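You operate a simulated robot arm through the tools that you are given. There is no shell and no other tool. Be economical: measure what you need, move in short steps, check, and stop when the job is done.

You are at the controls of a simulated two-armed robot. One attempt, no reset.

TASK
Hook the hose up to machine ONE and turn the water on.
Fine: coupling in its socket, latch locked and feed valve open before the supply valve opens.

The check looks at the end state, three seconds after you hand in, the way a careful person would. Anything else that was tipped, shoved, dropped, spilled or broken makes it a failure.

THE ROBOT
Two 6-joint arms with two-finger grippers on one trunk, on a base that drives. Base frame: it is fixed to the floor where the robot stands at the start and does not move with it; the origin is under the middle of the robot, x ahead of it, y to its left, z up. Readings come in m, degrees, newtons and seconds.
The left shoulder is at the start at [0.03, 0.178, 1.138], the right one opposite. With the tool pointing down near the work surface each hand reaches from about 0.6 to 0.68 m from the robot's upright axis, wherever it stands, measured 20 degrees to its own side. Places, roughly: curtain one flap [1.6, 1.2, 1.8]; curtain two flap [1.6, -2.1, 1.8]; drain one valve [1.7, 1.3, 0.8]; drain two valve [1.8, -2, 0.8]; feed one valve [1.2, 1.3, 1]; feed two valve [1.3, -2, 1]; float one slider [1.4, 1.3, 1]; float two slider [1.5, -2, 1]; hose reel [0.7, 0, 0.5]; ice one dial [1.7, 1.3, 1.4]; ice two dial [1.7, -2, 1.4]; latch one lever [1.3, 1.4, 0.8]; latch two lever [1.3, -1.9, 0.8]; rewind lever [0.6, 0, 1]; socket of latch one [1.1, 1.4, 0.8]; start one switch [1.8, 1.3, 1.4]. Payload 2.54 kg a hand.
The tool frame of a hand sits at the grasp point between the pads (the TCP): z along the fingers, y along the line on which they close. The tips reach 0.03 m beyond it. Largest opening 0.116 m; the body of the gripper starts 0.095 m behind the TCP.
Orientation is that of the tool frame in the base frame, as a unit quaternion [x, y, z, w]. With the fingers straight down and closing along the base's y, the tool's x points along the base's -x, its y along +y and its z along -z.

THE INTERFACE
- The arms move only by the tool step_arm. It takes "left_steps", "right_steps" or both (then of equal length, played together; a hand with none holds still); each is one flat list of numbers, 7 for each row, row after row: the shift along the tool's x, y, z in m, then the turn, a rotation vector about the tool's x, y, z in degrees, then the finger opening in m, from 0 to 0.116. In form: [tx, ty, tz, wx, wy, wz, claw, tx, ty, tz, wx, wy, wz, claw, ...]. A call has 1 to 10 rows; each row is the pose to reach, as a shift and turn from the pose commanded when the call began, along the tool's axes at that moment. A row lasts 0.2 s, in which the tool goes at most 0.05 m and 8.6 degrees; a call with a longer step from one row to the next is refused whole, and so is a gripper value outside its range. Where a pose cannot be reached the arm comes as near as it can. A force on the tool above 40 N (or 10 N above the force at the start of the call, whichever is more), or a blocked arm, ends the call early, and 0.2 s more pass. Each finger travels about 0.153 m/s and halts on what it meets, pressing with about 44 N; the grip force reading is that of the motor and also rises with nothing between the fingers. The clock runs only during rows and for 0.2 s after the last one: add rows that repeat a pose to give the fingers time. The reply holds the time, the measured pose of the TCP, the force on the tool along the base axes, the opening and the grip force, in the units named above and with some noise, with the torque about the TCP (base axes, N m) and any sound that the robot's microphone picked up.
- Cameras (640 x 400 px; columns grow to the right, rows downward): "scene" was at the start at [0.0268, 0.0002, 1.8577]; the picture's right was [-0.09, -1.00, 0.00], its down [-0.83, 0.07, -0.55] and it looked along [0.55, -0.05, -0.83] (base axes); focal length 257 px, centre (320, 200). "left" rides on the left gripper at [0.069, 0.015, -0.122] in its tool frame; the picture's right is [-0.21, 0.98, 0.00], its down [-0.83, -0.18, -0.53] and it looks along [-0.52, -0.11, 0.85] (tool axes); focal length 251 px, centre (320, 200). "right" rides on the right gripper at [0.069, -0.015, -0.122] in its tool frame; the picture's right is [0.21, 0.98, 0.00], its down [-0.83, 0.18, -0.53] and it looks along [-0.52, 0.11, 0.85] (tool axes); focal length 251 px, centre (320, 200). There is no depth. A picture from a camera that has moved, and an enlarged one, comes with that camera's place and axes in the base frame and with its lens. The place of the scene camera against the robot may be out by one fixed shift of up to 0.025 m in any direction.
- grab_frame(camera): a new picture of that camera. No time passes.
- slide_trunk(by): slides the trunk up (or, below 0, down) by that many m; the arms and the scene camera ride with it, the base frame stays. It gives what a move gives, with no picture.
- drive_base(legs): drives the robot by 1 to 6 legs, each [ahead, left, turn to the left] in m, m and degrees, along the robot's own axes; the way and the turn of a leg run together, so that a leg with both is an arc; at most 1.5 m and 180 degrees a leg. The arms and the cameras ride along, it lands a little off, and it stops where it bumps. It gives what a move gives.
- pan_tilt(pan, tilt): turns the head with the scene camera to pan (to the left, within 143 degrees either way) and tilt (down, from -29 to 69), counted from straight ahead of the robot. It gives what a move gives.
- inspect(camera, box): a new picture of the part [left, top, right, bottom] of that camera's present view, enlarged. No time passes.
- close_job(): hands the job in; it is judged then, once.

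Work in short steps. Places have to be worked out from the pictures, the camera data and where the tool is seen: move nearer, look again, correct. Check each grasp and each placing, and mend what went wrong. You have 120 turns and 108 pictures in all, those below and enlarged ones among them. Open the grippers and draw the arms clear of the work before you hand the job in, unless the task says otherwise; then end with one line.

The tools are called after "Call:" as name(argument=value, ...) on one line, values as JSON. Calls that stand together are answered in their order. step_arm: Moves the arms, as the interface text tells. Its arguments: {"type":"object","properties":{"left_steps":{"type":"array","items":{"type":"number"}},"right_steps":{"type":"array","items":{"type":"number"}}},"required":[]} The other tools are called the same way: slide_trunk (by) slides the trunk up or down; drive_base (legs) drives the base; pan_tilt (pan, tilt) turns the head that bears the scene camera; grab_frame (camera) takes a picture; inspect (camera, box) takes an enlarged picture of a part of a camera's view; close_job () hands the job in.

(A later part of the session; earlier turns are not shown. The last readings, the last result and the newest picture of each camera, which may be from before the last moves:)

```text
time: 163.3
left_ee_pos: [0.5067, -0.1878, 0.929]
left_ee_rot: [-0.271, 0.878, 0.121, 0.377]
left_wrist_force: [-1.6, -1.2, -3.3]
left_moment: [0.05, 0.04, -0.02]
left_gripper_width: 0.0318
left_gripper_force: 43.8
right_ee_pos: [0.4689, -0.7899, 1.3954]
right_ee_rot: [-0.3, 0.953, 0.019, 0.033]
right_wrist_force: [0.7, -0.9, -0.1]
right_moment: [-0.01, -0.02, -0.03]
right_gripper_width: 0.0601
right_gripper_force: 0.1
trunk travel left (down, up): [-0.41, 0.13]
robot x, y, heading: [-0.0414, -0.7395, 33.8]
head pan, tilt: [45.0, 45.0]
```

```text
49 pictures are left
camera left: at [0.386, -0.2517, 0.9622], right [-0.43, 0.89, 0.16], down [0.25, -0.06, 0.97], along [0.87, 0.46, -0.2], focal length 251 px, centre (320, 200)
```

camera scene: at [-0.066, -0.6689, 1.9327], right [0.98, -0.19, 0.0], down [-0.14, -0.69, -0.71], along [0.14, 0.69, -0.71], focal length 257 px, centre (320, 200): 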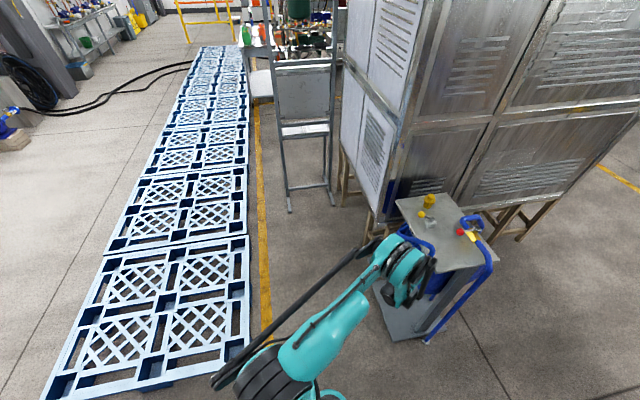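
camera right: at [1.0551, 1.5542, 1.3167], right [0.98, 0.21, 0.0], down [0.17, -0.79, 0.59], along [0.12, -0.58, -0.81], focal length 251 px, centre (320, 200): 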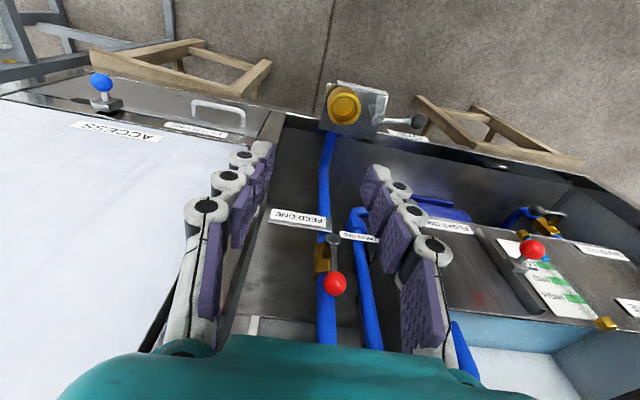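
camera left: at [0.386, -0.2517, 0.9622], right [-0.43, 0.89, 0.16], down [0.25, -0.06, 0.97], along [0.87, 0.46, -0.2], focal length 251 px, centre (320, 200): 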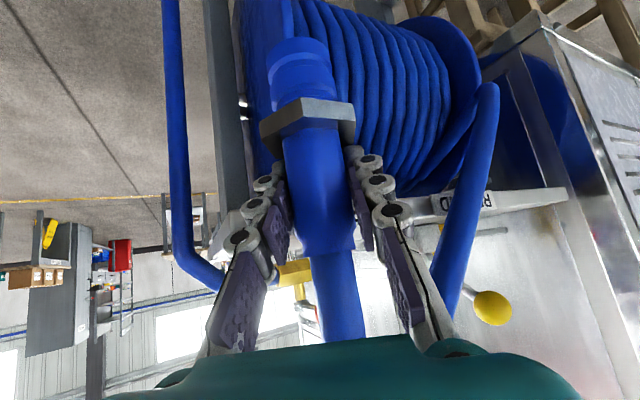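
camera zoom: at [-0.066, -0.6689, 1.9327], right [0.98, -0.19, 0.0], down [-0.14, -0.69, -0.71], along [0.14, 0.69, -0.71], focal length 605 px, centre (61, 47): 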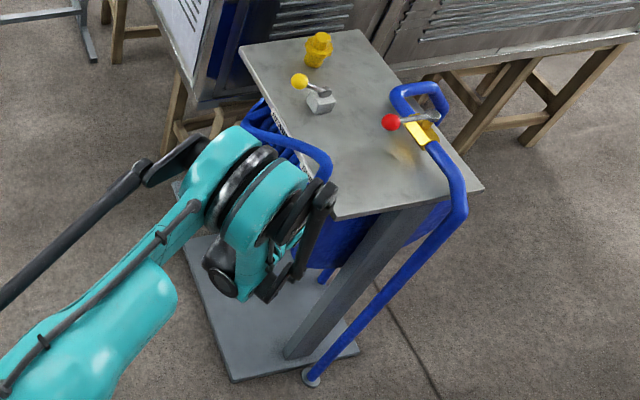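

The fingertips touched the table's front edge. I'll back away, lower the hand below table height so the hose stays clear of the table-top items, then sidestep.

Call:
drive_base(legs=[[-0.16, 0, 0]])

Call:
slide_trunk(by=-0.2)

Call:
drive_base(legs=[[0, -0.1, 0], [0.12, 0, -33]])

Call:
pan_tilt(pan=35, tilt=50)

Call:
grab_frame(camera="scene")

```text
time: 164.7
left_ee_pos: [0.3722, -0.2759, 0.9291]
left_ee_rot: [-0.272, 0.877, 0.121, 0.377]
left_wrist_force: [-0.2, 1.1, -1.1]
left_moment: [0.01, 0.03, -0.02]
left_gripper_width: 0.0317
left_gripper_force: 44.2
right_ee_pos: [0.3343, -0.8782, 1.3967]
right_ee_rot: [-0.301, 0.953, 0.019, 0.032]
right_wrist_force: [0.1, 0.3, -0.2]
right_moment: [0.02, 0.0, 0.01]
right_gripper_width: 0.06
right_gripper_force: 0.1
trunk travel left (down, up): [-0.41, 0.13]
robot x, y, heading: [-0.179, -0.8272, 34.1]
head pan, tilt: [45.0, 45.0]
```

```text
time: 166.9
left_ee_pos: [0.371, -0.2763, 0.7305]
left_ee_rot: [-0.272, 0.877, 0.122, 0.377]
left_wrist_force: [-0.1, -0.5, -1.4]
left_moment: [-0.02, 0.02, -0.01]
left_gripper_width: 0.0318
left_gripper_force: 44.5
right_ee_pos: [0.3345, -0.8778, 1.1949]
right_ee_rot: [-0.301, 0.953, 0.018, 0.033]
right_wrist_force: [0.0, 0.0, -0.1]
right_moment: [-0.01, -0.03, -0.01]
right_gripper_width: 0.0599
right_gripper_force: 0.1
trunk travel left (down, up): [-0.21, 0.33]
robot x, y, heading: [-0.1749, -0.8292, 34.2]
head pan, tilt: [45.0, 45.0]
```

```text
time: 169.6
left_ee_pos: [0.7505, -0.6992, 0.7289]
left_ee_rot: [-0.018, 0.918, 0.012, 0.396]
left_wrist_force: [0.1, 0.6, -1.2]
left_moment: [-0.01, -0.02, -0.02]
left_gripper_width: 0.0317
left_gripper_force: 43.8
right_ee_pos: [0.3976, -1.188, 1.1962]
right_ee_rot: [-0.025, 0.999, 0.009, 0.036]
right_wrist_force: [-0.3, -0.4, -0.7]
right_moment: [0.01, -0.04, -0.01]
right_gripper_width: 0.0599
right_gripper_force: 0.1
trunk travel left (down, up): [-0.21, 0.33]
robot x, y, heading: [-0.008, -0.874, 2.0]
head pan, tilt: [45.0, 45.0]
```

```text
time: 170.3
left_ee_pos: [0.7506, -0.6984, 0.7294]
left_ee_rot: [-0.019, 0.918, 0.012, 0.397]
left_wrist_force: [0.8, -0.2, -1.5]
left_moment: [0.01, 0.02, 0.0]
left_gripper_width: 0.0316
left_gripper_force: 43.9
right_ee_pos: [0.3989, -1.1881, 1.1954]
right_ee_rot: [-0.026, 0.999, 0.008, 0.036]
right_wrist_force: [0.7, 0.8, 0.0]
right_moment: [0.01, 0.02, -0.01]
right_gripper_width: 0.06
right_gripper_force: 0.1
trunk travel left (down, up): [-0.21, 0.33]
robot x, y, heading: [-0.0088, -0.872, 1.9]
head pan, tilt: [35.0, 50.0]
```

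```text
48 pictures are left
camera scene: at [0.0099, -0.8232, 1.7259], right [0.6, -0.8, 0.0], down [-0.61, -0.46, -0.64], along [0.51, 0.39, -0.77], focal length 257 px, centre (320, 200)
```

scene: 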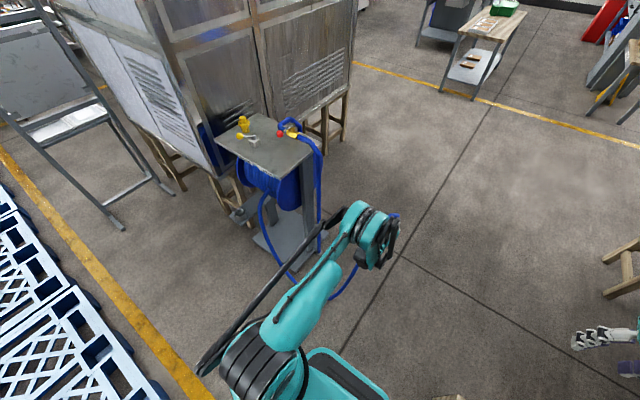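

The hose hangs freely in a slack loop and the reel pays out. I'll drive east along the aisle with it.

Call:
drive_base(legs=[[1.4, 0.1, -1.9], [1.36, 0.1, 0]])

Call:
pan_tilt(pan=110, tilt=40)

Call:
grab_frame(camera="scene")

```text
time: 183.9
left_ee_pos: [3.5505, -0.5151, 0.7294]
left_ee_rot: [0.003, 0.919, 0.003, 0.395]
left_wrist_force: [0.2, 0.1, -1.7]
left_moment: [-0.01, 0.01, 0.02]
left_gripper_width: 0.0314
left_gripper_force: 43.6
right_ee_pos: [3.1754, -0.9896, 1.1955]
right_ee_rot: [-0.003, 0.999, 0.007, 0.037]
right_wrist_force: [-0.4, -0.5, -0.6]
right_moment: [0.04, -0.01, 0.0]
right_gripper_width: 0.06
right_gripper_force: 0.1
trunk travel left (down, up): [-0.21, 0.33]
robot x, y, heading: [2.7839, -0.6593, -0.9]
head pan, tilt: [35.0, 50.0]
```

```text
time: 185.4
left_ee_pos: [3.5501, -0.5153, 0.7287]
left_ee_rot: [0.003, 0.919, 0.004, 0.395]
left_wrist_force: [-0.6, -0.6, -1.2]
left_moment: [-0.03, 0.03, 0.0]
left_gripper_width: 0.0316
left_gripper_force: 44.3
right_ee_pos: [3.1742, -0.9883, 1.1959]
right_ee_rot: [-0.002, 0.999, 0.008, 0.036]
right_wrist_force: [-0.6, -0.4, -0.1]
right_moment: [-0.01, 0.0, 0.02]
right_gripper_width: 0.0599
right_gripper_force: 0.0
trunk travel left (down, up): [-0.21, 0.33]
robot x, y, heading: [2.7856, -0.6521, -0.6]
head pan, tilt: [110.0, 40.0]
```

```text
47 pictures are left
camera scene: at [2.7125, -0.5694, 1.7401], right [0.94, 0.33, 0.0], down [0.21, -0.61, -0.77], along [-0.25, 0.72, -0.64], focal length 257 px, centre (320, 200)
```

scene: 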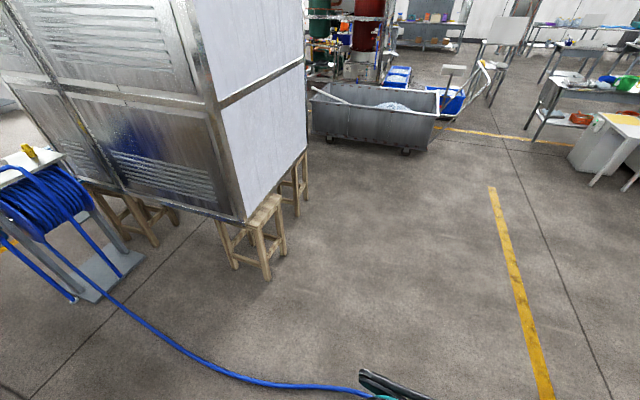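

The hose lies slack on the floor with no pull. I'll turn to face south and back up along the east side.

Call:
drive_base(legs=[[0, 0, -89.4], [-1.4, 0, 0], [-1.2, 0, 0]])

Call:
pan_tilt(pan=-30, tilt=45)

Call:
grab_frame(camera="scene")

```text
time: 201.9
left_ee_pos: [2.9675, 1.1799, 0.7288]
left_ee_rot: [0.657, 0.642, -0.279, 0.28]
left_wrist_force: [0.4, -0.2, -1.2]
left_moment: [-0.02, 0.05, -0.02]
left_gripper_width: 0.0315
left_gripper_force: 43.4
right_ee_pos: [2.4997, 1.5626, 1.1963]
right_ee_rot: [0.711, 0.702, -0.02, 0.031]
right_wrist_force: [0.2, -0.1, 1.4]
right_moment: [0.01, 0.01, 0.01]
right_gripper_width: 0.0598
right_gripper_force: 0.0
trunk travel left (down, up): [-0.21, 0.33]
robot x, y, heading: [2.8368, 1.9508, -91.5]
head pan, tilt: [110.0, 40.0]
```

```text
time: 204.2
left_ee_pos: [2.9677, 1.1795, 0.729]
left_ee_rot: [0.657, 0.642, -0.28, 0.281]
left_wrist_force: [-0.5, 1.0, -2.3]
left_moment: [0.02, -0.01, 0.01]
left_gripper_width: 0.0317
left_gripper_force: 44.1
right_ee_pos: [2.5005, 1.5631, 1.1948]
right_ee_rot: [0.711, 0.703, -0.02, 0.031]
right_wrist_force: [0.4, 0.6, -0.4]
right_moment: [0.03, 0.02, 0.02]
right_gripper_width: 0.0601
right_gripper_force: 0.1
trunk travel left (down, up): [-0.21, 0.33]
robot x, y, heading: [2.834, 1.9471, -91.5]
head pan, tilt: [-30.0, 45.0]
```

```text
46 pictures are left
camera scene: at [2.7826, 1.9145, 1.7328], right [-0.85, 0.52, 0.0], down [0.37, 0.6, -0.71], along [-0.37, -0.6, -0.71], focal length 257 px, centre (320, 200)
```

scene: 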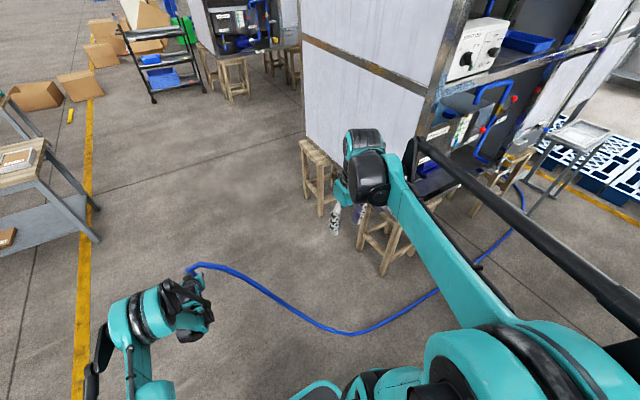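

The hose has settled along the front of the machine and stays slack. I'll raise the trunk and pull the left hand back, so it clears the machine front while I strafe.

Call:
slide_trunk(by=0.2)

Call:
step_arm(left_steps=[0.011, 0, -0.03, 0, 0, 0, 0, 0.022, 0, -0.06, 0, 0, 0, 0, 0.034, 0, -0.09, 0, 0, 0, 0, 0.045, 0, -0.122, 0, 0, 0, 0])

```text
time: 206.3
left_ee_pos: [2.9667, 1.1798, 0.9294]
left_ee_rot: [0.656, 0.642, -0.28, 0.28]
left_wrist_force: [-0.1, -0.5, -1.7]
left_moment: [0.0, 0.03, 0.01]
left_gripper_width: 0.0318
left_gripper_force: 44.2
right_ee_pos: [2.5002, 1.5629, 1.3958]
right_ee_rot: [0.71, 0.703, -0.021, 0.032]
right_wrist_force: [-1.3, 0.0, 0.0]
right_moment: [-0.02, -0.01, -0.01]
right_gripper_width: 0.0602
right_gripper_force: 0.1
trunk travel left (down, up): [-0.41, 0.13]
robot x, y, heading: [2.8354, 1.9467, -91.6]
head pan, tilt: [-30.0, 45.0]
```

```text
time: 207.3
left_ee_pos: [2.9618, 1.2312, 1.0018]
left_ee_rot: [0.656, 0.643, -0.278, 0.28]
left_wrist_force: [0.8, 0.5, -1.5]
left_moment: [0.0, 0.0, 0.0]
left_gripper_width: 0.0317
left_gripper_force: 44.0
left hand out of reach, approached as far as the arm can: row 2, 3, 4
right_ee_pos: [2.4989, 1.5641, 1.3972]
right_ee_rot: [0.711, 0.702, -0.021, 0.031]
right_wrist_force: [0.6, 0.7, -0.6]
right_moment: [-0.01, 0.0, -0.01]
right_gripper_width: 0.0601
right_gripper_force: 0.2
trunk travel left (down, up): [-0.41, 0.13]
robot x, y, heading: [2.8369, 1.9489, -91.6]
head pan, tilt: [-30.0, 45.0]
```

It retracted only partly, to 0.72 m ahead. Raising the hand more should allow further retraction.

Call:
step_arm(left_steps=[-0.01, 0, -0.044, 0, 0, 0, 0, -0.021, 0, -0.088, 0, 0, 0, 0, -0.032, 0, -0.13, 0, 0, 0, 0, -0.042, 0, -0.175, 0, 0, 0, 0])

```text
time: 208.3
left_ee_pos: [2.9624, 1.3306, 1.1513]
left_ee_rot: [0.656, 0.642, -0.28, 0.281]
left_wrist_force: [-0.1, 0.5, -0.6]
left_moment: [0.0, 0.0, 0.01]
left_gripper_width: 0.0316
left_gripper_force: 44.0
left hand out of reach, approached as far as the arm can: row 1, 2, 3
right_ee_pos: [2.4999, 1.5647, 1.3963]
right_ee_rot: [0.711, 0.703, -0.02, 0.032]
right_wrist_force: [0.1, 0.1, 0.5]
right_moment: [-0.06, 0.01, -0.01]
right_gripper_width: 0.0597
right_gripper_force: 0.0
trunk travel left (down, up): [-0.41, 0.13]
robot x, y, heading: [2.8375, 1.9483, -91.6]
head pan, tilt: [-30.0, 45.0]
```

The hand is now 0.62 m ahead at z 1.15, so the trunk can do the lowering. I'll strafe west to bring the hand over the socket.

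Call:
drive_base(legs=[[-0.15, 0, 1.6], [0, -1.4, 0], [0, -0.42, 0]])

Call:
pan_tilt(pan=10, tilt=55)

Call:
grab_frame(camera="scene")

Call:
grab_frame(camera="left")

Call:
grab_frame(camera="right")

```text
time: 218.5
left_ee_pos: [1.1387, 1.5014, 1.1499]
left_ee_rot: [0.655, 0.644, -0.279, 0.281]
left_wrist_force: [0.0, -0.4, -1.1]
left_moment: [0.02, -0.02, 0.01]
left_gripper_width: 0.0317
left_gripper_force: 43.8
right_ee_pos: [0.6743, 1.7317, 1.3968]
right_ee_rot: [0.709, 0.704, -0.021, 0.031]
right_wrist_force: [0.5, 0.2, 0.6]
right_moment: [0.01, -0.04, 0.02]
right_gripper_width: 0.06
right_gripper_force: 0.1
trunk travel left (down, up): [-0.41, 0.13]
robot x, y, heading: [1.0122, 2.1225, -91.3]
head pan, tilt: [-30.0, 45.0]
```

```text
time: 219.6
left_ee_pos: [1.1378, 1.5017, 1.1497]
left_ee_rot: [0.654, 0.644, -0.28, 0.281]
left_wrist_force: [0.0, -0.2, -1.3]
left_moment: [-0.04, 0.0, -0.01]
left_gripper_width: 0.0315
left_gripper_force: 44.0
right_ee_pos: [0.6742, 1.7325, 1.3963]
right_ee_rot: [0.709, 0.704, -0.02, 0.032]
right_wrist_force: [-0.3, 0.7, 0.4]
right_moment: [0.01, 0.01, -0.04]
right_gripper_width: 0.0601
right_gripper_force: 0.1
trunk travel left (down, up): [-0.41, 0.13]
robot x, y, heading: [1.0119, 2.1194, -91.3]
head pan, tilt: [10.0, 55.0]
```

```text
45 pictures are left
camera scene: at [1.0075, 2.0851, 1.9194], right [-0.99, -0.15, 0.0], down [-0.12, 0.81, -0.57], along [0.09, -0.57, -0.82], focal length 257 px, centre (320, 200)
```

scene: 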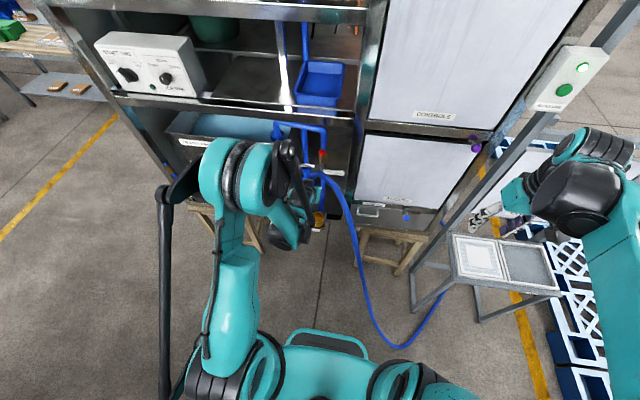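

```text
44 pictures are left
camera left: at [1.1543, 1.6371, 1.1827], right [0.97, -0.16, 0.16], down [-0.19, -0.18, 0.97], along [-0.13, -0.97, -0.2], focal length 251 px, centre (320, 200)
```

left: 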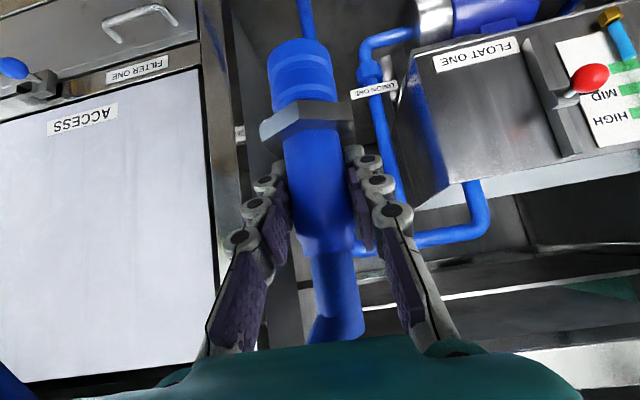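

```text
43 pictures are left
camera right: at [0.6576, 1.8117, 1.5124], right [0.98, 0.21, 0.0], down [0.17, -0.79, 0.6], along [0.12, -0.58, -0.8], focal length 251 px, centre (320, 200)
```

right: 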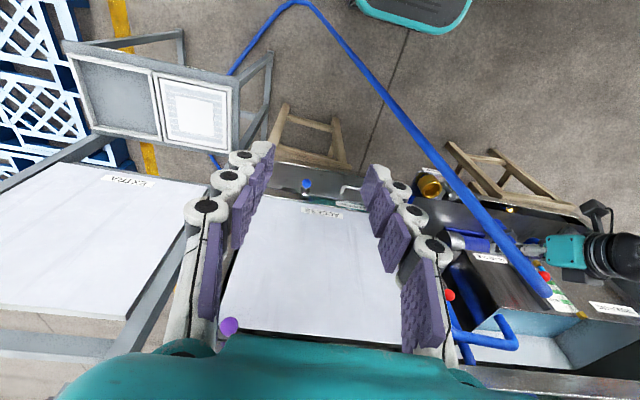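

The spigot hangs vertically below the TCP. I'll move forward 5 cm and lower the trunk so it hovers just above the socket, then check the alignment.

Call:
drive_base(legs=[[0.048, 0, 0]])

Call:
slide_trunk(by=-0.17)

Call:
inspect(camera="right", box=[380, 100, 540, 240])

Call:
inspect(camera="scene", box=[260, 150, 380, 240])

Call:
grab_frame(camera="left")

```text
time: 220.5
left_ee_pos: [1.1379, 1.4569, 1.1521]
left_ee_rot: [0.654, 0.644, -0.279, 0.282]
left_wrist_force: [0.4, -0.5, -0.6]
left_moment: [-0.03, -0.01, -0.01]
left_gripper_width: 0.0316
left_gripper_force: 43.7
right_ee_pos: [0.6728, 1.6882, 1.3967]
right_ee_rot: [0.709, 0.704, -0.022, 0.032]
right_wrist_force: [0.4, 0.8, -0.2]
right_moment: [0.01, -0.01, -0.02]
right_gripper_width: 0.0598
right_gripper_force: 0.0
trunk travel left (down, up): [-0.41, 0.13]
robot x, y, heading: [1.0097, 2.0762, -91.1]
head pan, tilt: [10.0, 55.0]
```

```text
time: 222.4
left_ee_pos: [1.1379, 1.455, 0.9807]
left_ee_rot: [0.655, 0.644, -0.279, 0.281]
left_wrist_force: [-0.3, 0.3, -1.2]
left_moment: [0.0, 0.0, 0.01]
left_gripper_width: 0.0314
left_gripper_force: 43.8
right_ee_pos: [0.6729, 1.687, 1.2265]
right_ee_rot: [0.709, 0.704, -0.02, 0.031]
right_wrist_force: [-0.4, 0.2, 0.1]
right_moment: [0.0, -0.01, 0.0]
right_gripper_width: 0.06
right_gripper_force: 0.0
trunk travel left (down, up): [-0.24, 0.3]
robot x, y, heading: [1.0076, 2.0779, -91.4]
head pan, tilt: [10.0, 55.0]
```

```text
2.86 times, centred on (460, 170) of right
camera zoom: at [0.6567, 1.7657, 1.3427], right [0.98, 0.21, 0.0], down [0.17, -0.79, 0.6], along [0.12, -0.58, -0.8], focal length 718 px, centre (-80, 286)
```

zoom: 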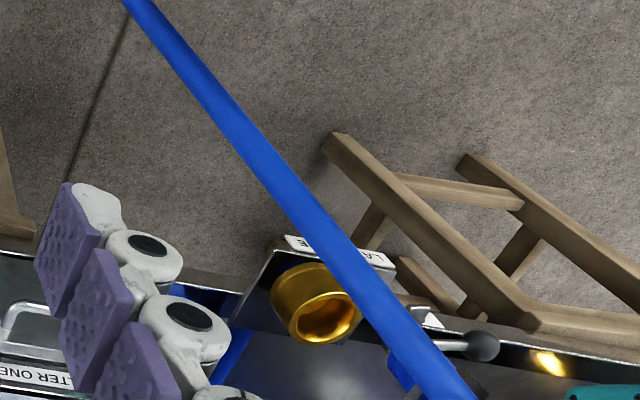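

```text
4.44 times, centred on (320, 195) of scene
camera zoom: at [1.0067, 2.0391, 1.7495], right [-0.99, -0.15, 0.0], down [-0.12, 0.81, -0.57], along [0.09, -0.57, -0.82], focal length 1144 px, centre (320, 222)
```

zoom: 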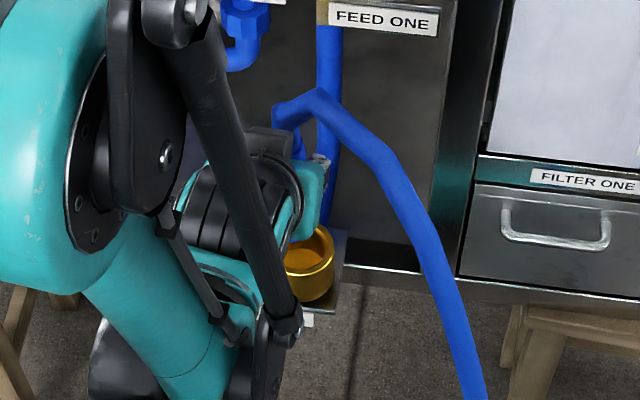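

```text
40 pictures are left
camera left: at [1.1534, 1.5911, 1.0129], right [0.97, -0.16, 0.16], down [-0.19, -0.18, 0.97], along [-0.13, -0.97, -0.2], focal length 251 px, centre (320, 200)
```

left: 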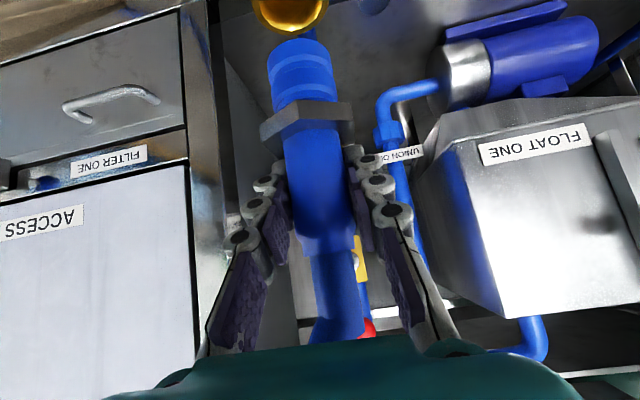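

Comparing views, and correcting by the same bias I found at the feed valve, the socket is at about (1.131, 1.418, 0.80). I'll move forward 3.6 cm, lower 3 cm and check again from the hand camera.

Call:
drive_base(legs=[[0.036, 0, 0]])

Call:
slide_trunk(by=-0.03)

Call:
inspect(camera="left", box=[220, 0, 380, 120])

Call:
inspect(camera="right", box=[380, 60, 540, 180])

```text
time: 223.3
left_ee_pos: [1.1359, 1.4182, 0.9794]
left_ee_rot: [0.655, 0.644, -0.279, 0.281]
left_wrist_force: [0.4, -0.5, -0.7]
left_moment: [0.0, 0.0, -0.01]
left_gripper_width: 0.0316
left_gripper_force: 43.4
right_ee_pos: [0.6717, 1.6503, 1.2258]
right_ee_rot: [0.709, 0.704, -0.021, 0.031]
right_wrist_force: [-0.2, -1.0, -0.1]
right_moment: [0.06, 0.01, 0.0]
right_gripper_width: 0.0601
right_gripper_force: 0.1
trunk travel left (down, up): [-0.24, 0.3]
robot x, y, heading: [1.0092, 2.039, -91.5]
head pan, tilt: [10.0, 55.0]
```

```text
time: 224.0
left_ee_pos: [1.136, 1.4207, 0.9489]
left_ee_rot: [0.654, 0.644, -0.28, 0.281]
left_wrist_force: [-0.2, -0.4, -1.4]
left_moment: [0.02, -0.01, -0.01]
left_gripper_width: 0.0319
left_gripper_force: 44.3
right_ee_pos: [0.6715, 1.6521, 1.1964]
right_ee_rot: [0.71, 0.704, -0.021, 0.032]
right_wrist_force: [-0.9, 0.7, -0.5]
right_moment: [0.0, 0.01, 0.0]
right_gripper_width: 0.0601
right_gripper_force: 0.0
trunk travel left (down, up): [-0.21, 0.33]
robot x, y, heading: [1.009, 2.0398, -91.2]
head pan, tilt: [10.0, 55.0]
```

```text
3.33 times, centred on (300, 60) of left
camera zoom: at [1.1524, 1.5564, 0.9831], right [0.97, -0.16, 0.16], down [-0.19, -0.18, 0.97], along [-0.13, -0.97, -0.2], focal length 838 px, centre (387, 667)
```

zoom: 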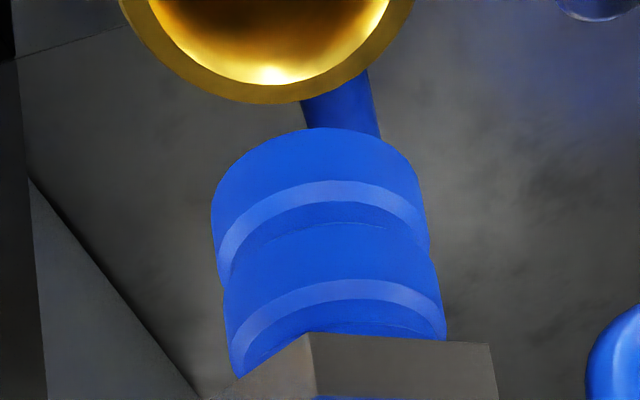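

```text
3.33 times, centred on (460, 120) of right
camera zoom: at [0.6558, 1.7315, 1.3128], right [0.98, 0.21, 0.0], down [0.17, -0.79, 0.6], along [0.12, -0.58, -0.8], focal length 838 px, centre (-147, 467)
```

zoom: 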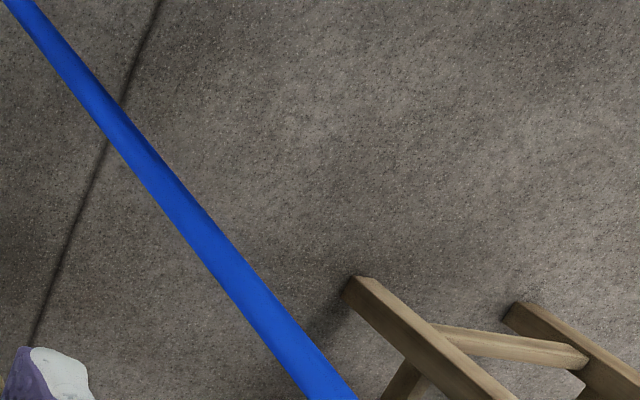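

The rim centre now estimates to about (1.129, 1.41, 0.795), so the hand needs about -7 mm in x and -10 mm in y. I'll shift, lower 4 cm and look again.

Call:
step_arm(left_steps=[-0.0068, -0.007, 0.0073, 0, 0, 0, 0, -0.0068, -0.007, 0.0073, 0, 0, 0, 0])

Call:
slide_trunk(by=-0.04)

Call:
inspect(camera="left", box=[220, 0, 380, 120])

Call:
inspect(camera="scene", box=[280, 170, 360, 230])

```text
time: 224.6
left_ee_pos: [1.1285, 1.4087, 0.9487]
left_ee_rot: [0.654, 0.644, -0.279, 0.281]
left_wrist_force: [0.6, 0.5, -1.1]
left_moment: [-0.02, 0.0, -0.01]
left_gripper_width: 0.0318
left_gripper_force: 44.2
right_ee_pos: [0.6727, 1.6517, 1.1943]
right_ee_rot: [0.71, 0.704, -0.021, 0.031]
right_wrist_force: [0.7, 0.4, -0.9]
right_moment: [0.0, -0.04, -0.01]
right_gripper_width: 0.06
right_gripper_force: 0.0
trunk travel left (down, up): [-0.21, 0.33]
robot x, y, heading: [1.0115, 2.0433, -91.2]
head pan, tilt: [10.0, 55.0]
```

```text
time: 225.4
left_ee_pos: [1.1293, 1.4099, 0.9099]
left_ee_rot: [0.655, 0.644, -0.28, 0.281]
left_wrist_force: [0.0, 0.8, -1.6]
left_moment: [0.02, 0.0, -0.01]
left_gripper_width: 0.0317
left_gripper_force: 44.3
right_ee_pos: [0.6714, 1.6536, 1.1559]
right_ee_rot: [0.709, 0.704, -0.021, 0.031]
right_wrist_force: [-0.4, -0.6, -0.6]
right_moment: [-0.06, 0.01, -0.01]
right_gripper_width: 0.0601
right_gripper_force: 0.1
trunk travel left (down, up): [-0.17, 0.37]
robot x, y, heading: [1.0101, 2.0398, -91.4]
head pan, tilt: [10.0, 55.0]
```

```text
3.33 times, centred on (300, 60) of left
camera zoom: at [1.1449, 1.5458, 0.9427], right [0.97, -0.16, 0.16], down [-0.19, -0.18, 0.97], along [-0.13, -0.97, -0.2], focal length 838 px, centre (387, 667)
```

zoom: 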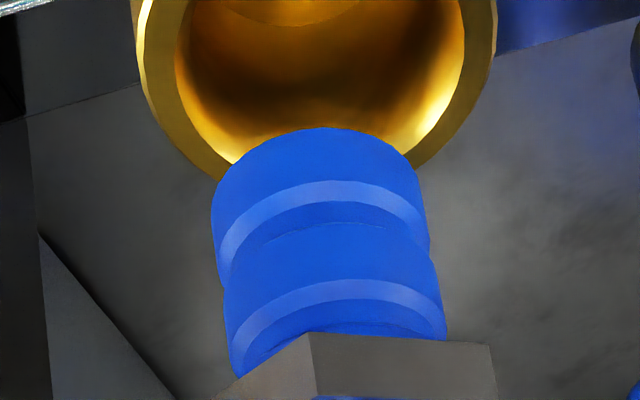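

```text
6.67 times, centred on (320, 200) of scene
camera zoom: at [1.006, 2.004, 1.6794], right [-0.99, -0.15, 0.0], down [-0.12, 0.81, -0.57], along [0.09, -0.57, -0.82], focal length 1715 px, centre (320, 200)
```

zoom: 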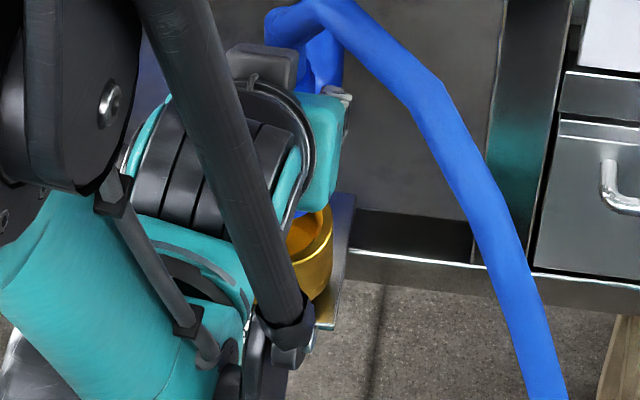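

Fitting the rim ellipse puts the socket centre at about (1.133, 1.415, 0.80), and the clearance is about 7 mm. I'll correct by +4/+5 mm and lower 4 cm to start the insertion.

Call:
step_arm(left_steps=[0.0034, 0.004, -0.0037, 0, 0, 0, 0, 0.0034, 0.004, -0.0037, 0, 0, 0, 0])

Call:
slide_trunk(by=-0.04)

Call:
inspect(camera="left", box=[220, 0, 380, 120])

```text
time: 226.1
left_ee_pos: [1.1331, 1.4144, 0.9102]
left_ee_rot: [0.655, 0.643, -0.279, 0.28]
left_wrist_force: [0.0, 0.7, -1.0]
left_moment: [0.0, 0.01, 0.01]
left_gripper_width: 0.0318
left_gripper_force: 44.3
right_ee_pos: [0.6719, 1.6525, 1.1557]
right_ee_rot: [0.709, 0.704, -0.021, 0.031]
right_wrist_force: [-0.6, -0.3, 0.6]
right_moment: [0.02, -0.05, 0.03]
right_gripper_width: 0.0599
right_gripper_force: 0.1
trunk travel left (down, up): [-0.17, 0.37]
robot x, y, heading: [1.0099, 2.0379, -91.5]
head pan, tilt: [10.0, 55.0]
```

```text
time: 226.9
left_ee_pos: [1.1325, 1.4154, 0.8683]
left_ee_rot: [0.655, 0.644, -0.279, 0.281]
left_wrist_force: [0.2, -0.3, -1.7]
left_moment: [0.02, -0.01, -0.01]
left_gripper_width: 0.0319
left_gripper_force: 44.1
right_ee_pos: [0.6709, 1.6528, 1.1151]
right_ee_rot: [0.71, 0.703, -0.022, 0.032]
right_wrist_force: [0.3, 0.5, -0.4]
right_moment: [0.0, -0.02, -0.03]
right_gripper_width: 0.06
right_gripper_force: 0.0
trunk travel left (down, up): [-0.13, 0.41]
robot x, y, heading: [1.0096, 2.0383, -91.3]
head pan, tilt: [10.0, 55.0]
```

```text
3.33 times, centred on (300, 60) of left
camera zoom: at [1.1486, 1.5507, 0.9022], right [0.97, -0.16, 0.16], down [-0.19, -0.18, 0.97], along [-0.13, -0.97, -0.2], focal length 838 px, centre (387, 667)
```

zoom: 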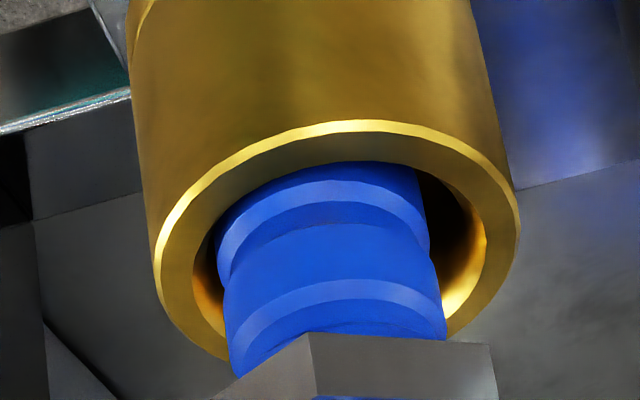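

The spigot tip is inside the mouth, about 3 mm off to -x. I'll nudge it and lower 2 cm more.

Call:
step_arm(left_steps=[0, 0.003, 0, 0, 0, 0, 0, 0, 0.003, 0, 0, 0, 0, 0])

Call:
slide_trunk(by=-0.02)

Call:
inspect(camera="left", box=[220, 0, 380, 120])

```text
time: 227.5
left_ee_pos: [1.1352, 1.4151, 0.8692]
left_ee_rot: [0.654, 0.644, -0.279, 0.282]
left_wrist_force: [-0.1, 0.1, -1.7]
left_moment: [-0.04, -0.02, 0.0]
left_gripper_width: 0.0314
left_gripper_force: 44.4
right_ee_pos: [0.6706, 1.6529, 1.115]
right_ee_rot: [0.71, 0.703, -0.021, 0.031]
right_wrist_force: [-0.5, -1.1, -0.4]
right_moment: [-0.03, -0.05, 0.0]
right_gripper_width: 0.0599
right_gripper_force: 0.1
trunk travel left (down, up): [-0.13, 0.41]
robot x, y, heading: [1.0119, 2.0406, -91.1]
head pan, tilt: [10.0, 55.0]
```

```text
time: 228.2
left_ee_pos: [1.1352, 1.4146, 0.8494]
left_ee_rot: [0.655, 0.643, -0.279, 0.281]
left_wrist_force: [-0.4, 0.0, -1.7]
left_moment: [0.01, -0.03, -0.01]
left_gripper_width: 0.0318
left_gripper_force: 43.9
right_ee_pos: [0.6716, 1.6523, 1.0965]
right_ee_rot: [0.709, 0.704, -0.021, 0.032]
right_wrist_force: [0.5, 0.0, 0.3]
right_moment: [-0.03, -0.04, 0.04]
right_gripper_width: 0.0602
right_gripper_force: 0.0
trunk travel left (down, up): [-0.11, 0.43]
robot x, y, heading: [1.0106, 2.0371, -91.4]
head pan, tilt: [10.0, 55.0]
```

```text
3.33 times, centred on (300, 60) of left
camera zoom: at [1.1515, 1.5507, 0.8823], right [0.97, -0.16, 0.16], down [-0.19, -0.18, 0.97], along [-0.13, -0.97, -0.2], focal length 838 px, centre (387, 667)
```

zoom: 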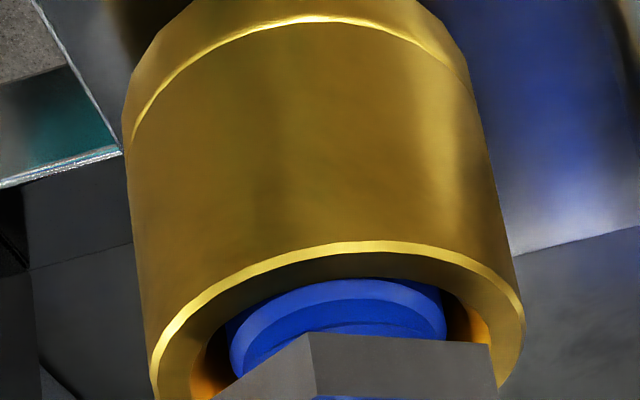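

Centred well. The flange is still about 1.2 cm above the rim, so I'll lower 1 cm.

Call:
slide_trunk(by=-0.01)

Call:
inspect(camera="left", box=[200, 0, 400, 150])

```text
time: 228.7
left_ee_pos: [1.1349, 1.4144, 0.842]
left_ee_rot: [0.654, 0.644, -0.28, 0.282]
left_wrist_force: [1.0, -2.1, 15.5]
left_moment: [-0.36, 0.17, 0.05]
left_gripper_width: 0.0316
left_gripper_force: 44.1
right_ee_pos: [0.6714, 1.6532, 1.0865]
right_ee_rot: [0.709, 0.704, -0.021, 0.032]
right_wrist_force: [-0.5, -0.2, -0.6]
right_moment: [0.01, 0.02, 0.03]
right_gripper_width: 0.0599
right_gripper_force: 0.0
trunk travel left (down, up): [-0.1, 0.44]
robot x, y, heading: [1.0113, 2.0408, -91.3]
head pan, tilt: [10.0, 55.0]
```

```text
2.67 times, centred on (300, 75) of left
camera zoom: at [1.1515, 1.5508, 0.8731], right [0.97, -0.16, 0.17], down [-0.19, -0.17, 0.97], along [-0.13, -0.97, -0.2], focal length 670 px, centre (373, 533)
```

zoom: 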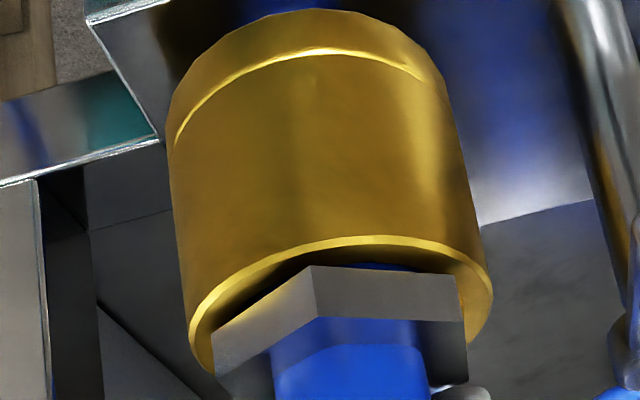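

There is contact with 15 N. I'll press a bit more to see whether it is fully seated.

Call:
slide_trunk(by=-0.008)

Call:
inspect(camera="left", box=[200, 0, 400, 150])

```text
time: 229.1
left_ee_pos: [1.135, 1.4152, 0.841]
left_ee_rot: [0.653, 0.642, -0.282, 0.286]
left_wrist_force: [-0.2, 8.3, 21.4]
left_moment: [0.64, 0.28, -0.09]
left_gripper_width: 0.0314
left_gripper_force: 44.2
right_ee_pos: [0.6713, 1.653, 1.0845]
right_ee_rot: [0.709, 0.704, -0.022, 0.032]
right_wrist_force: [0.2, -0.5, 0.9]
right_moment: [0.01, -0.03, 0.01]
right_gripper_width: 0.06
right_gripper_force: 0.0
trunk travel left (down, up): [-0.097, 0.443]
robot x, y, heading: [1.0076, 2.0401, -91.5]
head pan, tilt: [10.0, 55.0]
stopped: the force on the tool passed its limit at 49 N (the readings are from after the stop); the commanded pose is now the measured one
```

```text
2.67 times, centred on (300, 75) of left
camera zoom: at [1.1516, 1.5513, 0.8716], right [0.97, -0.16, 0.17], down [-0.19, -0.17, 0.97], along [-0.13, -0.97, -0.19], focal length 670 px, centre (373, 533)
```

zoom: 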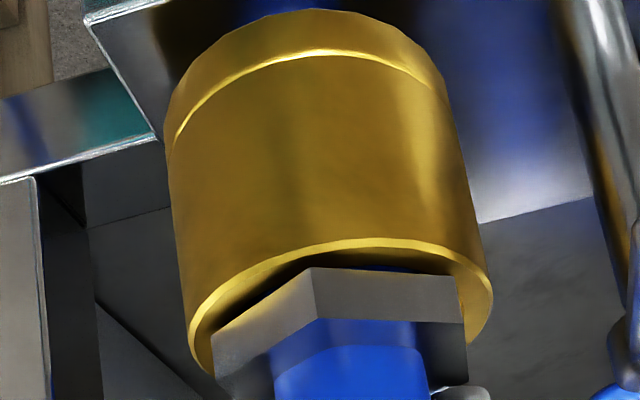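

It stops solid at 49 N with no further travel, and the seating looks the same as in its parking cup. I'll release and back away.

Call:
step_arm(left_steps=[0, 0, 0, 0, 0, 0, 0.05, 0, 0, 0, 0, 0, 0, 0.08, 0, 0, 0, 0, 0, 0, 0.08])

Call:
drive_base(legs=[[-0.12, 0, 0]])

Call:
grab_frame(camera="left")

Call:
inspect(camera="scene", box=[240, 130, 380, 240])

```text
time: 229.9
left_ee_pos: [1.1351, 1.414, 0.8386]
left_ee_rot: [0.654, 0.643, -0.281, 0.284]
left_wrist_force: [-0.9, 0.3, 0.2]
left_moment: [0.01, -0.01, -0.01]
left_gripper_width: 0.0799
left_gripper_force: 0.0
right_ee_pos: [0.671, 1.6526, 1.0833]
right_ee_rot: [0.709, 0.704, -0.021, 0.031]
right_wrist_force: [0.7, 0.2, -0.5]
right_moment: [0.0, 0.0, 0.0]
right_gripper_width: 0.0599
right_gripper_force: 0.1
trunk travel left (down, up): [-0.097, 0.443]
robot x, y, heading: [1.0079, 2.0369, -91.6]
head pan, tilt: [10.0, 55.0]
```

```text
time: 231.1
left_ee_pos: [1.1369, 1.5352, 0.8386]
left_ee_rot: [0.654, 0.642, -0.282, 0.284]
left_wrist_force: [-1.3, 0.4, 0.6]
left_moment: [-0.02, -0.02, 0.03]
left_gripper_width: 0.0802
left_gripper_force: 0.0
right_ee_pos: [0.6748, 1.7748, 1.0839]
right_ee_rot: [0.709, 0.704, -0.021, 0.032]
right_wrist_force: [0.0, 0.7, -0.5]
right_moment: [-0.07, 0.02, 0.02]
right_gripper_width: 0.0597
right_gripper_force: 0.2
trunk travel left (down, up): [-0.097, 0.443]
robot x, y, heading: [1.0113, 2.1613, -91.3]
head pan, tilt: [10.0, 55.0]
```

```text
31 pictures are left
camera left: at [1.1546, 1.6716, 0.871], right [0.97, -0.16, 0.17], down [-0.19, -0.17, 0.97], along [-0.13, -0.97, -0.19], focal length 251 px, centre (320, 200)
```

left: 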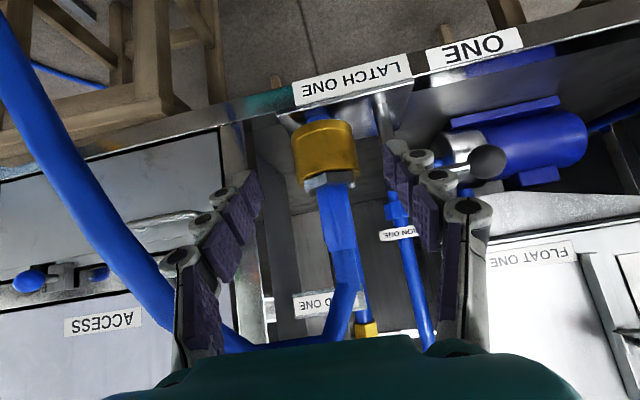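

```text
3.64 times, centred on (310, 185) of scene
camera zoom: at [1.0088, 2.1268, 1.6066], right [-0.99, -0.15, 0.0], down [-0.12, 0.81, -0.57], along [0.09, -0.57, -0.82], focal length 936 px, centre (356, 254)
```

zoom: 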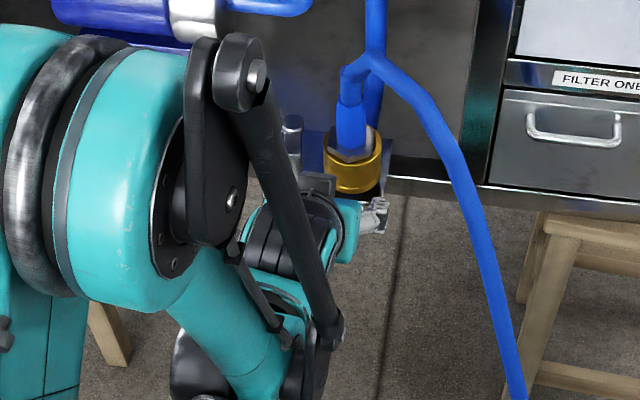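

The coupling stands seated in the socket by itself. Now for the latch: I'll back off a little more and to the left, then bring the left hand vertical with closed fingers.

Call:
drive_base(legs=[[-0.08, 0, 1.3], [0, 0.06, 0]])

Call:
step_arm(left_steps=[-0.01, 0.01, -0.02, 0, 8, 0, 0.05, -0.02, 0.02, -0.04, 0, 16, 0, 0.02, -0.03, 0.03, -0.06, 0, 24, 0, 0, -0.04, 0.04, -0.08, 0, 32, 0, 0, -0.05, 0.05, -0.1, 0, 40, 0, 0, -0.06, 0.05, -0.12, 0, 47, 0, 0])

Call:
grab_frame(camera="left")

```text
time: 232.8
left_ee_pos: [1.2125, 1.6154, 0.8393]
left_ee_rot: [0.647, 0.65, -0.279, 0.286]
left_wrist_force: [0.7, -0.2, 0.2]
left_moment: [0.0, 0.02, -0.06]
left_gripper_width: 0.0805
left_gripper_force: 0.1
right_ee_pos: [0.7443, 1.844, 1.0835]
right_ee_rot: [0.702, 0.712, -0.021, 0.031]
right_wrist_force: [0.8, -1.3, 0.6]
right_moment: [0.03, 0.08, 0.0]
right_gripper_width: 0.06
right_gripper_force: 0.1
trunk travel left (down, up): [-0.097, 0.443]
robot x, y, heading: [1.0705, 2.2382, -89.8]
head pan, tilt: [10.0, 55.0]
```

```text
time: 234.2
left_ee_pos: [1.2599, 1.6639, 0.9632]
left_ee_rot: [0.704, 0.71, 0.003, 0.004]
left_wrist_force: [0.6, -0.1, 0.5]
left_moment: [0.0, -0.01, -0.04]
left_gripper_width: 0.0002
left_gripper_force: 28.8
right_ee_pos: [0.7431, 1.8439, 1.0836]
right_ee_rot: [0.701, 0.712, -0.021, 0.032]
right_wrist_force: [0.2, -0.2, -0.1]
right_moment: [0.0, -0.03, -0.03]
right_gripper_width: 0.0601
right_gripper_force: 0.1
trunk travel left (down, up): [-0.097, 0.443]
robot x, y, heading: [1.0684, 2.2365, -90.3]
head pan, tilt: [10.0, 55.0]
```

```text
29 pictures are left
camera left: at [1.2725, 1.7331, 1.0851], right [0.98, -0.21, 0.01], down [-0.18, -0.83, 0.53], along [-0.1, -0.52, -0.85], focal length 251 px, centre (320, 200)
```

left: 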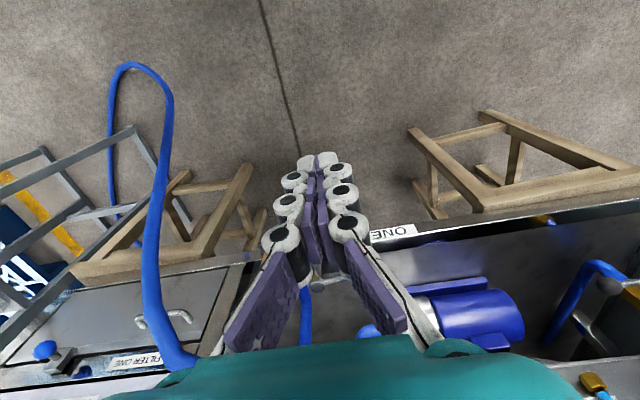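

Hand is vertical at (1.26, 1.66, 0.96). I'll drive forward 20 cm and look down at the lever.

Call:
drive_base(legs=[[0.2, 0, 0]])

Call:
grab_frame(camera="left")

Call:
inspect(camera="scene", box=[200, 130, 380, 260])

```text
time: 235.8
left_ee_pos: [1.2572, 1.4604, 0.964]
left_ee_rot: [0.704, 0.71, 0.004, 0.003]
left_wrist_force: [-0.3, -0.4, -1.1]
left_moment: [0.06, 0.0, 0.01]
left_gripper_width: 0.0
left_gripper_force: 28.8
right_ee_pos: [0.7424, 1.6422, 1.0829]
right_ee_rot: [0.702, 0.711, -0.02, 0.032]
right_wrist_force: [-0.4, -0.4, -0.4]
right_moment: [0.06, 0.02, -0.02]
right_gripper_width: 0.06
right_gripper_force: 0.1
trunk travel left (down, up): [-0.097, 0.443]
robot x, y, heading: [1.0713, 2.0374, -90.0]
head pan, tilt: [10.0, 55.0]
```

```text
28 pictures are left
camera left: at [1.2714, 1.5303, 1.0841], right [0.98, -0.21, 0.01], down [-0.18, -0.83, 0.53], along [-0.1, -0.52, -0.85], focal length 251 px, centre (320, 200)
```

left: 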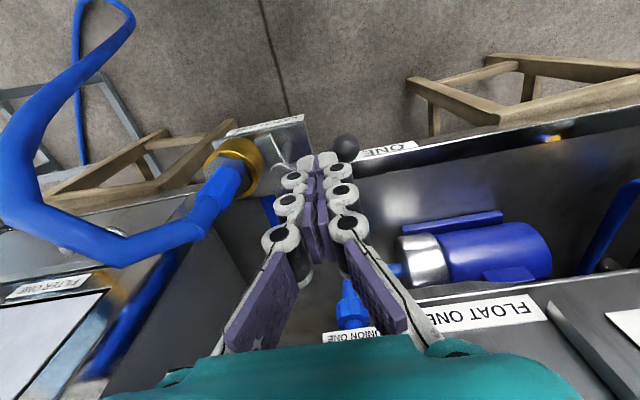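

```text
3.08 times, centred on (290, 195) of scene
camera zoom: at [1.0686, 2.0006, 1.6065], right [-0.99, -0.17, 0.0], down [-0.14, 0.81, -0.57], along [0.1, -0.56, -0.82], focal length 792 px, centre (412, 215)
```

zoom: 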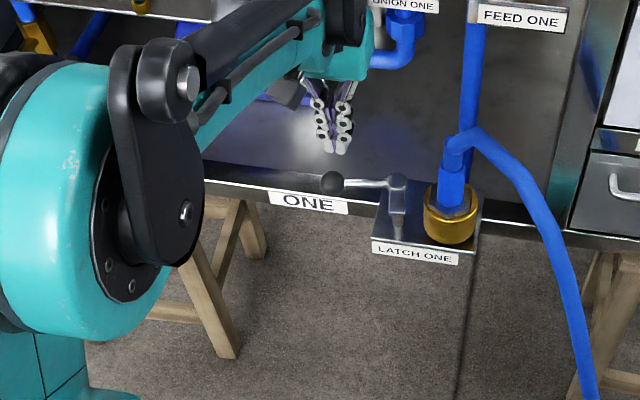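

The knob is at about (1.281, 1.427, 0.818) and the pivot at about (1.20, 1.42). I'll move the closed fingers to y≈1.393, behind the lever, and then lower them.

Call:
drive_base(legs=[[0.067, 0, 0]])

Call:
step_arm(left_steps=[0, 0, 0.04, 0, 0, 0, 0, 0, 0, 0.08, 0, 0, 0, 0, 0, 0, 0.11, 0, 0, 0, 0, 0, 0, 0.13, 0, 0, 0, 0])

Call:
inspect(camera="left", box=[220, 80, 420, 230])

Call:
inspect(camera="scene", box=[250, 140, 370, 230])

```text
time: 236.8
left_ee_pos: [1.2577, 1.3946, 0.9626]
left_ee_rot: [0.705, 0.709, 0.003, 0.002]
left_wrist_force: [-0.2, 0.4, -0.2]
left_moment: [0.1, -0.02, -0.01]
left_gripper_width: 0.0
left_gripper_force: 28.6
right_ee_pos: [0.7417, 1.5756, 1.0829]
right_ee_rot: [0.702, 0.711, -0.019, 0.031]
right_wrist_force: [0.7, -1.2, 0.3]
right_moment: [0.07, -0.01, -0.01]
right_gripper_width: 0.0599
right_gripper_force: 0.1
trunk travel left (down, up): [-0.097, 0.443]
robot x, y, heading: [1.0704, 1.971, -90.3]
head pan, tilt: [10.0, 55.0]
```

```text
time: 237.8
left_ee_pos: [1.2608, 1.3918, 0.8334]
left_ee_rot: [0.705, 0.709, 0.002, 0.004]
left_wrist_force: [1.0, -0.2, 0.9]
left_moment: [-0.03, 0.03, -0.02]
left_gripper_width: 0.0002
left_gripper_force: 28.5
right_ee_pos: [0.7418, 1.5769, 1.0834]
right_ee_rot: [0.702, 0.711, -0.02, 0.032]
right_wrist_force: [0.3, 0.6, -0.1]
right_moment: [-0.03, -0.03, 0.01]
right_gripper_width: 0.06
right_gripper_force: 0.1
trunk travel left (down, up): [-0.097, 0.443]
robot x, y, heading: [1.0727, 1.9663, -90.2]
head pan, tilt: [10.0, 55.0]
```

```text
2.67 times, centred on (320, 155) of left
camera zoom: at [1.2746, 1.4635, 0.9544], right [0.98, -0.21, 0.01], down [-0.18, -0.83, 0.53], along [-0.1, -0.52, -0.85], focal length 670 px, centre (320, 320)
```

zoom: 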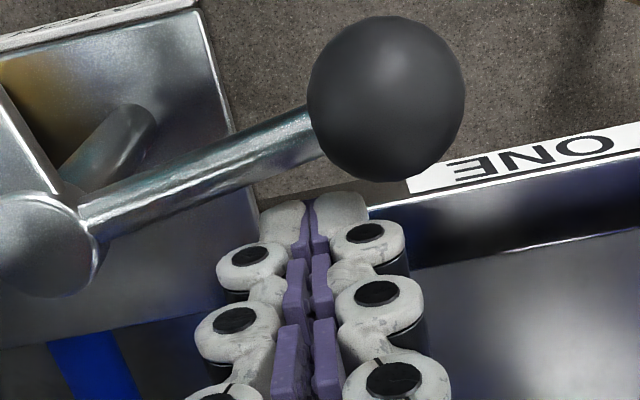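

```text
4.44 times, centred on (310, 185) of scene
camera zoom: at [1.0686, 1.9356, 1.6065], right [-0.99, -0.17, 0.0], down [-0.14, 0.81, -0.57], along [0.1, -0.56, -0.82], focal length 1144 px, centre (364, 267)
```

zoom: 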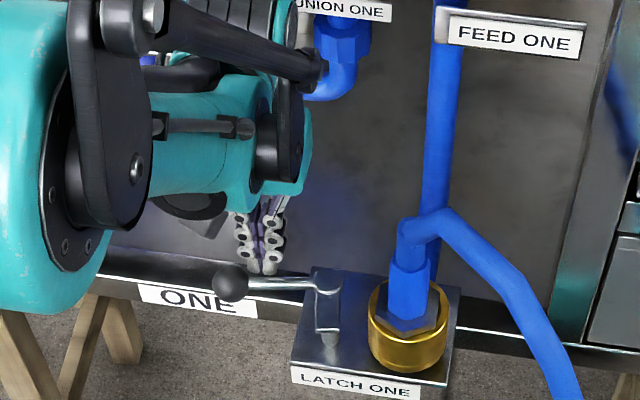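

The fingers are behind the lever. I'll pull along the arc toward the robot, the first half first.

Call:
step_arm(left_steps=[0.0157, -0.004, 0, 0, 0, 0, 0, 0.025, -0.004, 0, 0, 0, 0, 0, 0.034, -0.004, 0, 0, 0, 0, 0, 0.043, -0.007, 0, 0, 0, 0, 0, 0.051, -0.011, 0, 0, 0, 0, 0])

Call:
inspect(camera="left", box=[220, 80, 420, 230])

```text
time: 238.9
left_ee_pos: [1.2481, 1.4456, 0.8332]
left_ee_rot: [0.705, 0.71, 0.003, 0.003]
left_wrist_force: [2.2, -2.4, 1.6]
left_moment: [0.0, 0.0, 0.04]
left_gripper_width: 0.0002
left_gripper_force: 28.0
right_ee_pos: [0.7411, 1.577, 1.0835]
right_ee_rot: [0.702, 0.712, -0.02, 0.032]
right_wrist_force: [-1.2, -0.1, -0.2]
right_moment: [0.0, -0.03, 0.0]
right_gripper_width: 0.0598
right_gripper_force: 0.0
trunk travel left (down, up): [-0.097, 0.443]
robot x, y, heading: [1.0717, 1.9736, -90.0]
head pan, tilt: [10.0, 55.0]
```

```text
2.67 times, centred on (320, 155) of left
camera zoom: at [1.261, 1.5148, 0.9547], right [0.98, -0.21, 0.01], down [-0.18, -0.83, 0.53], along [-0.1, -0.52, -0.85], focal length 670 px, centre (320, 320)
```

zoom: 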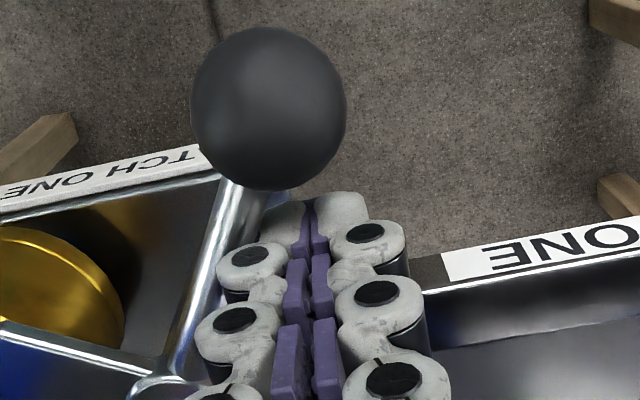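

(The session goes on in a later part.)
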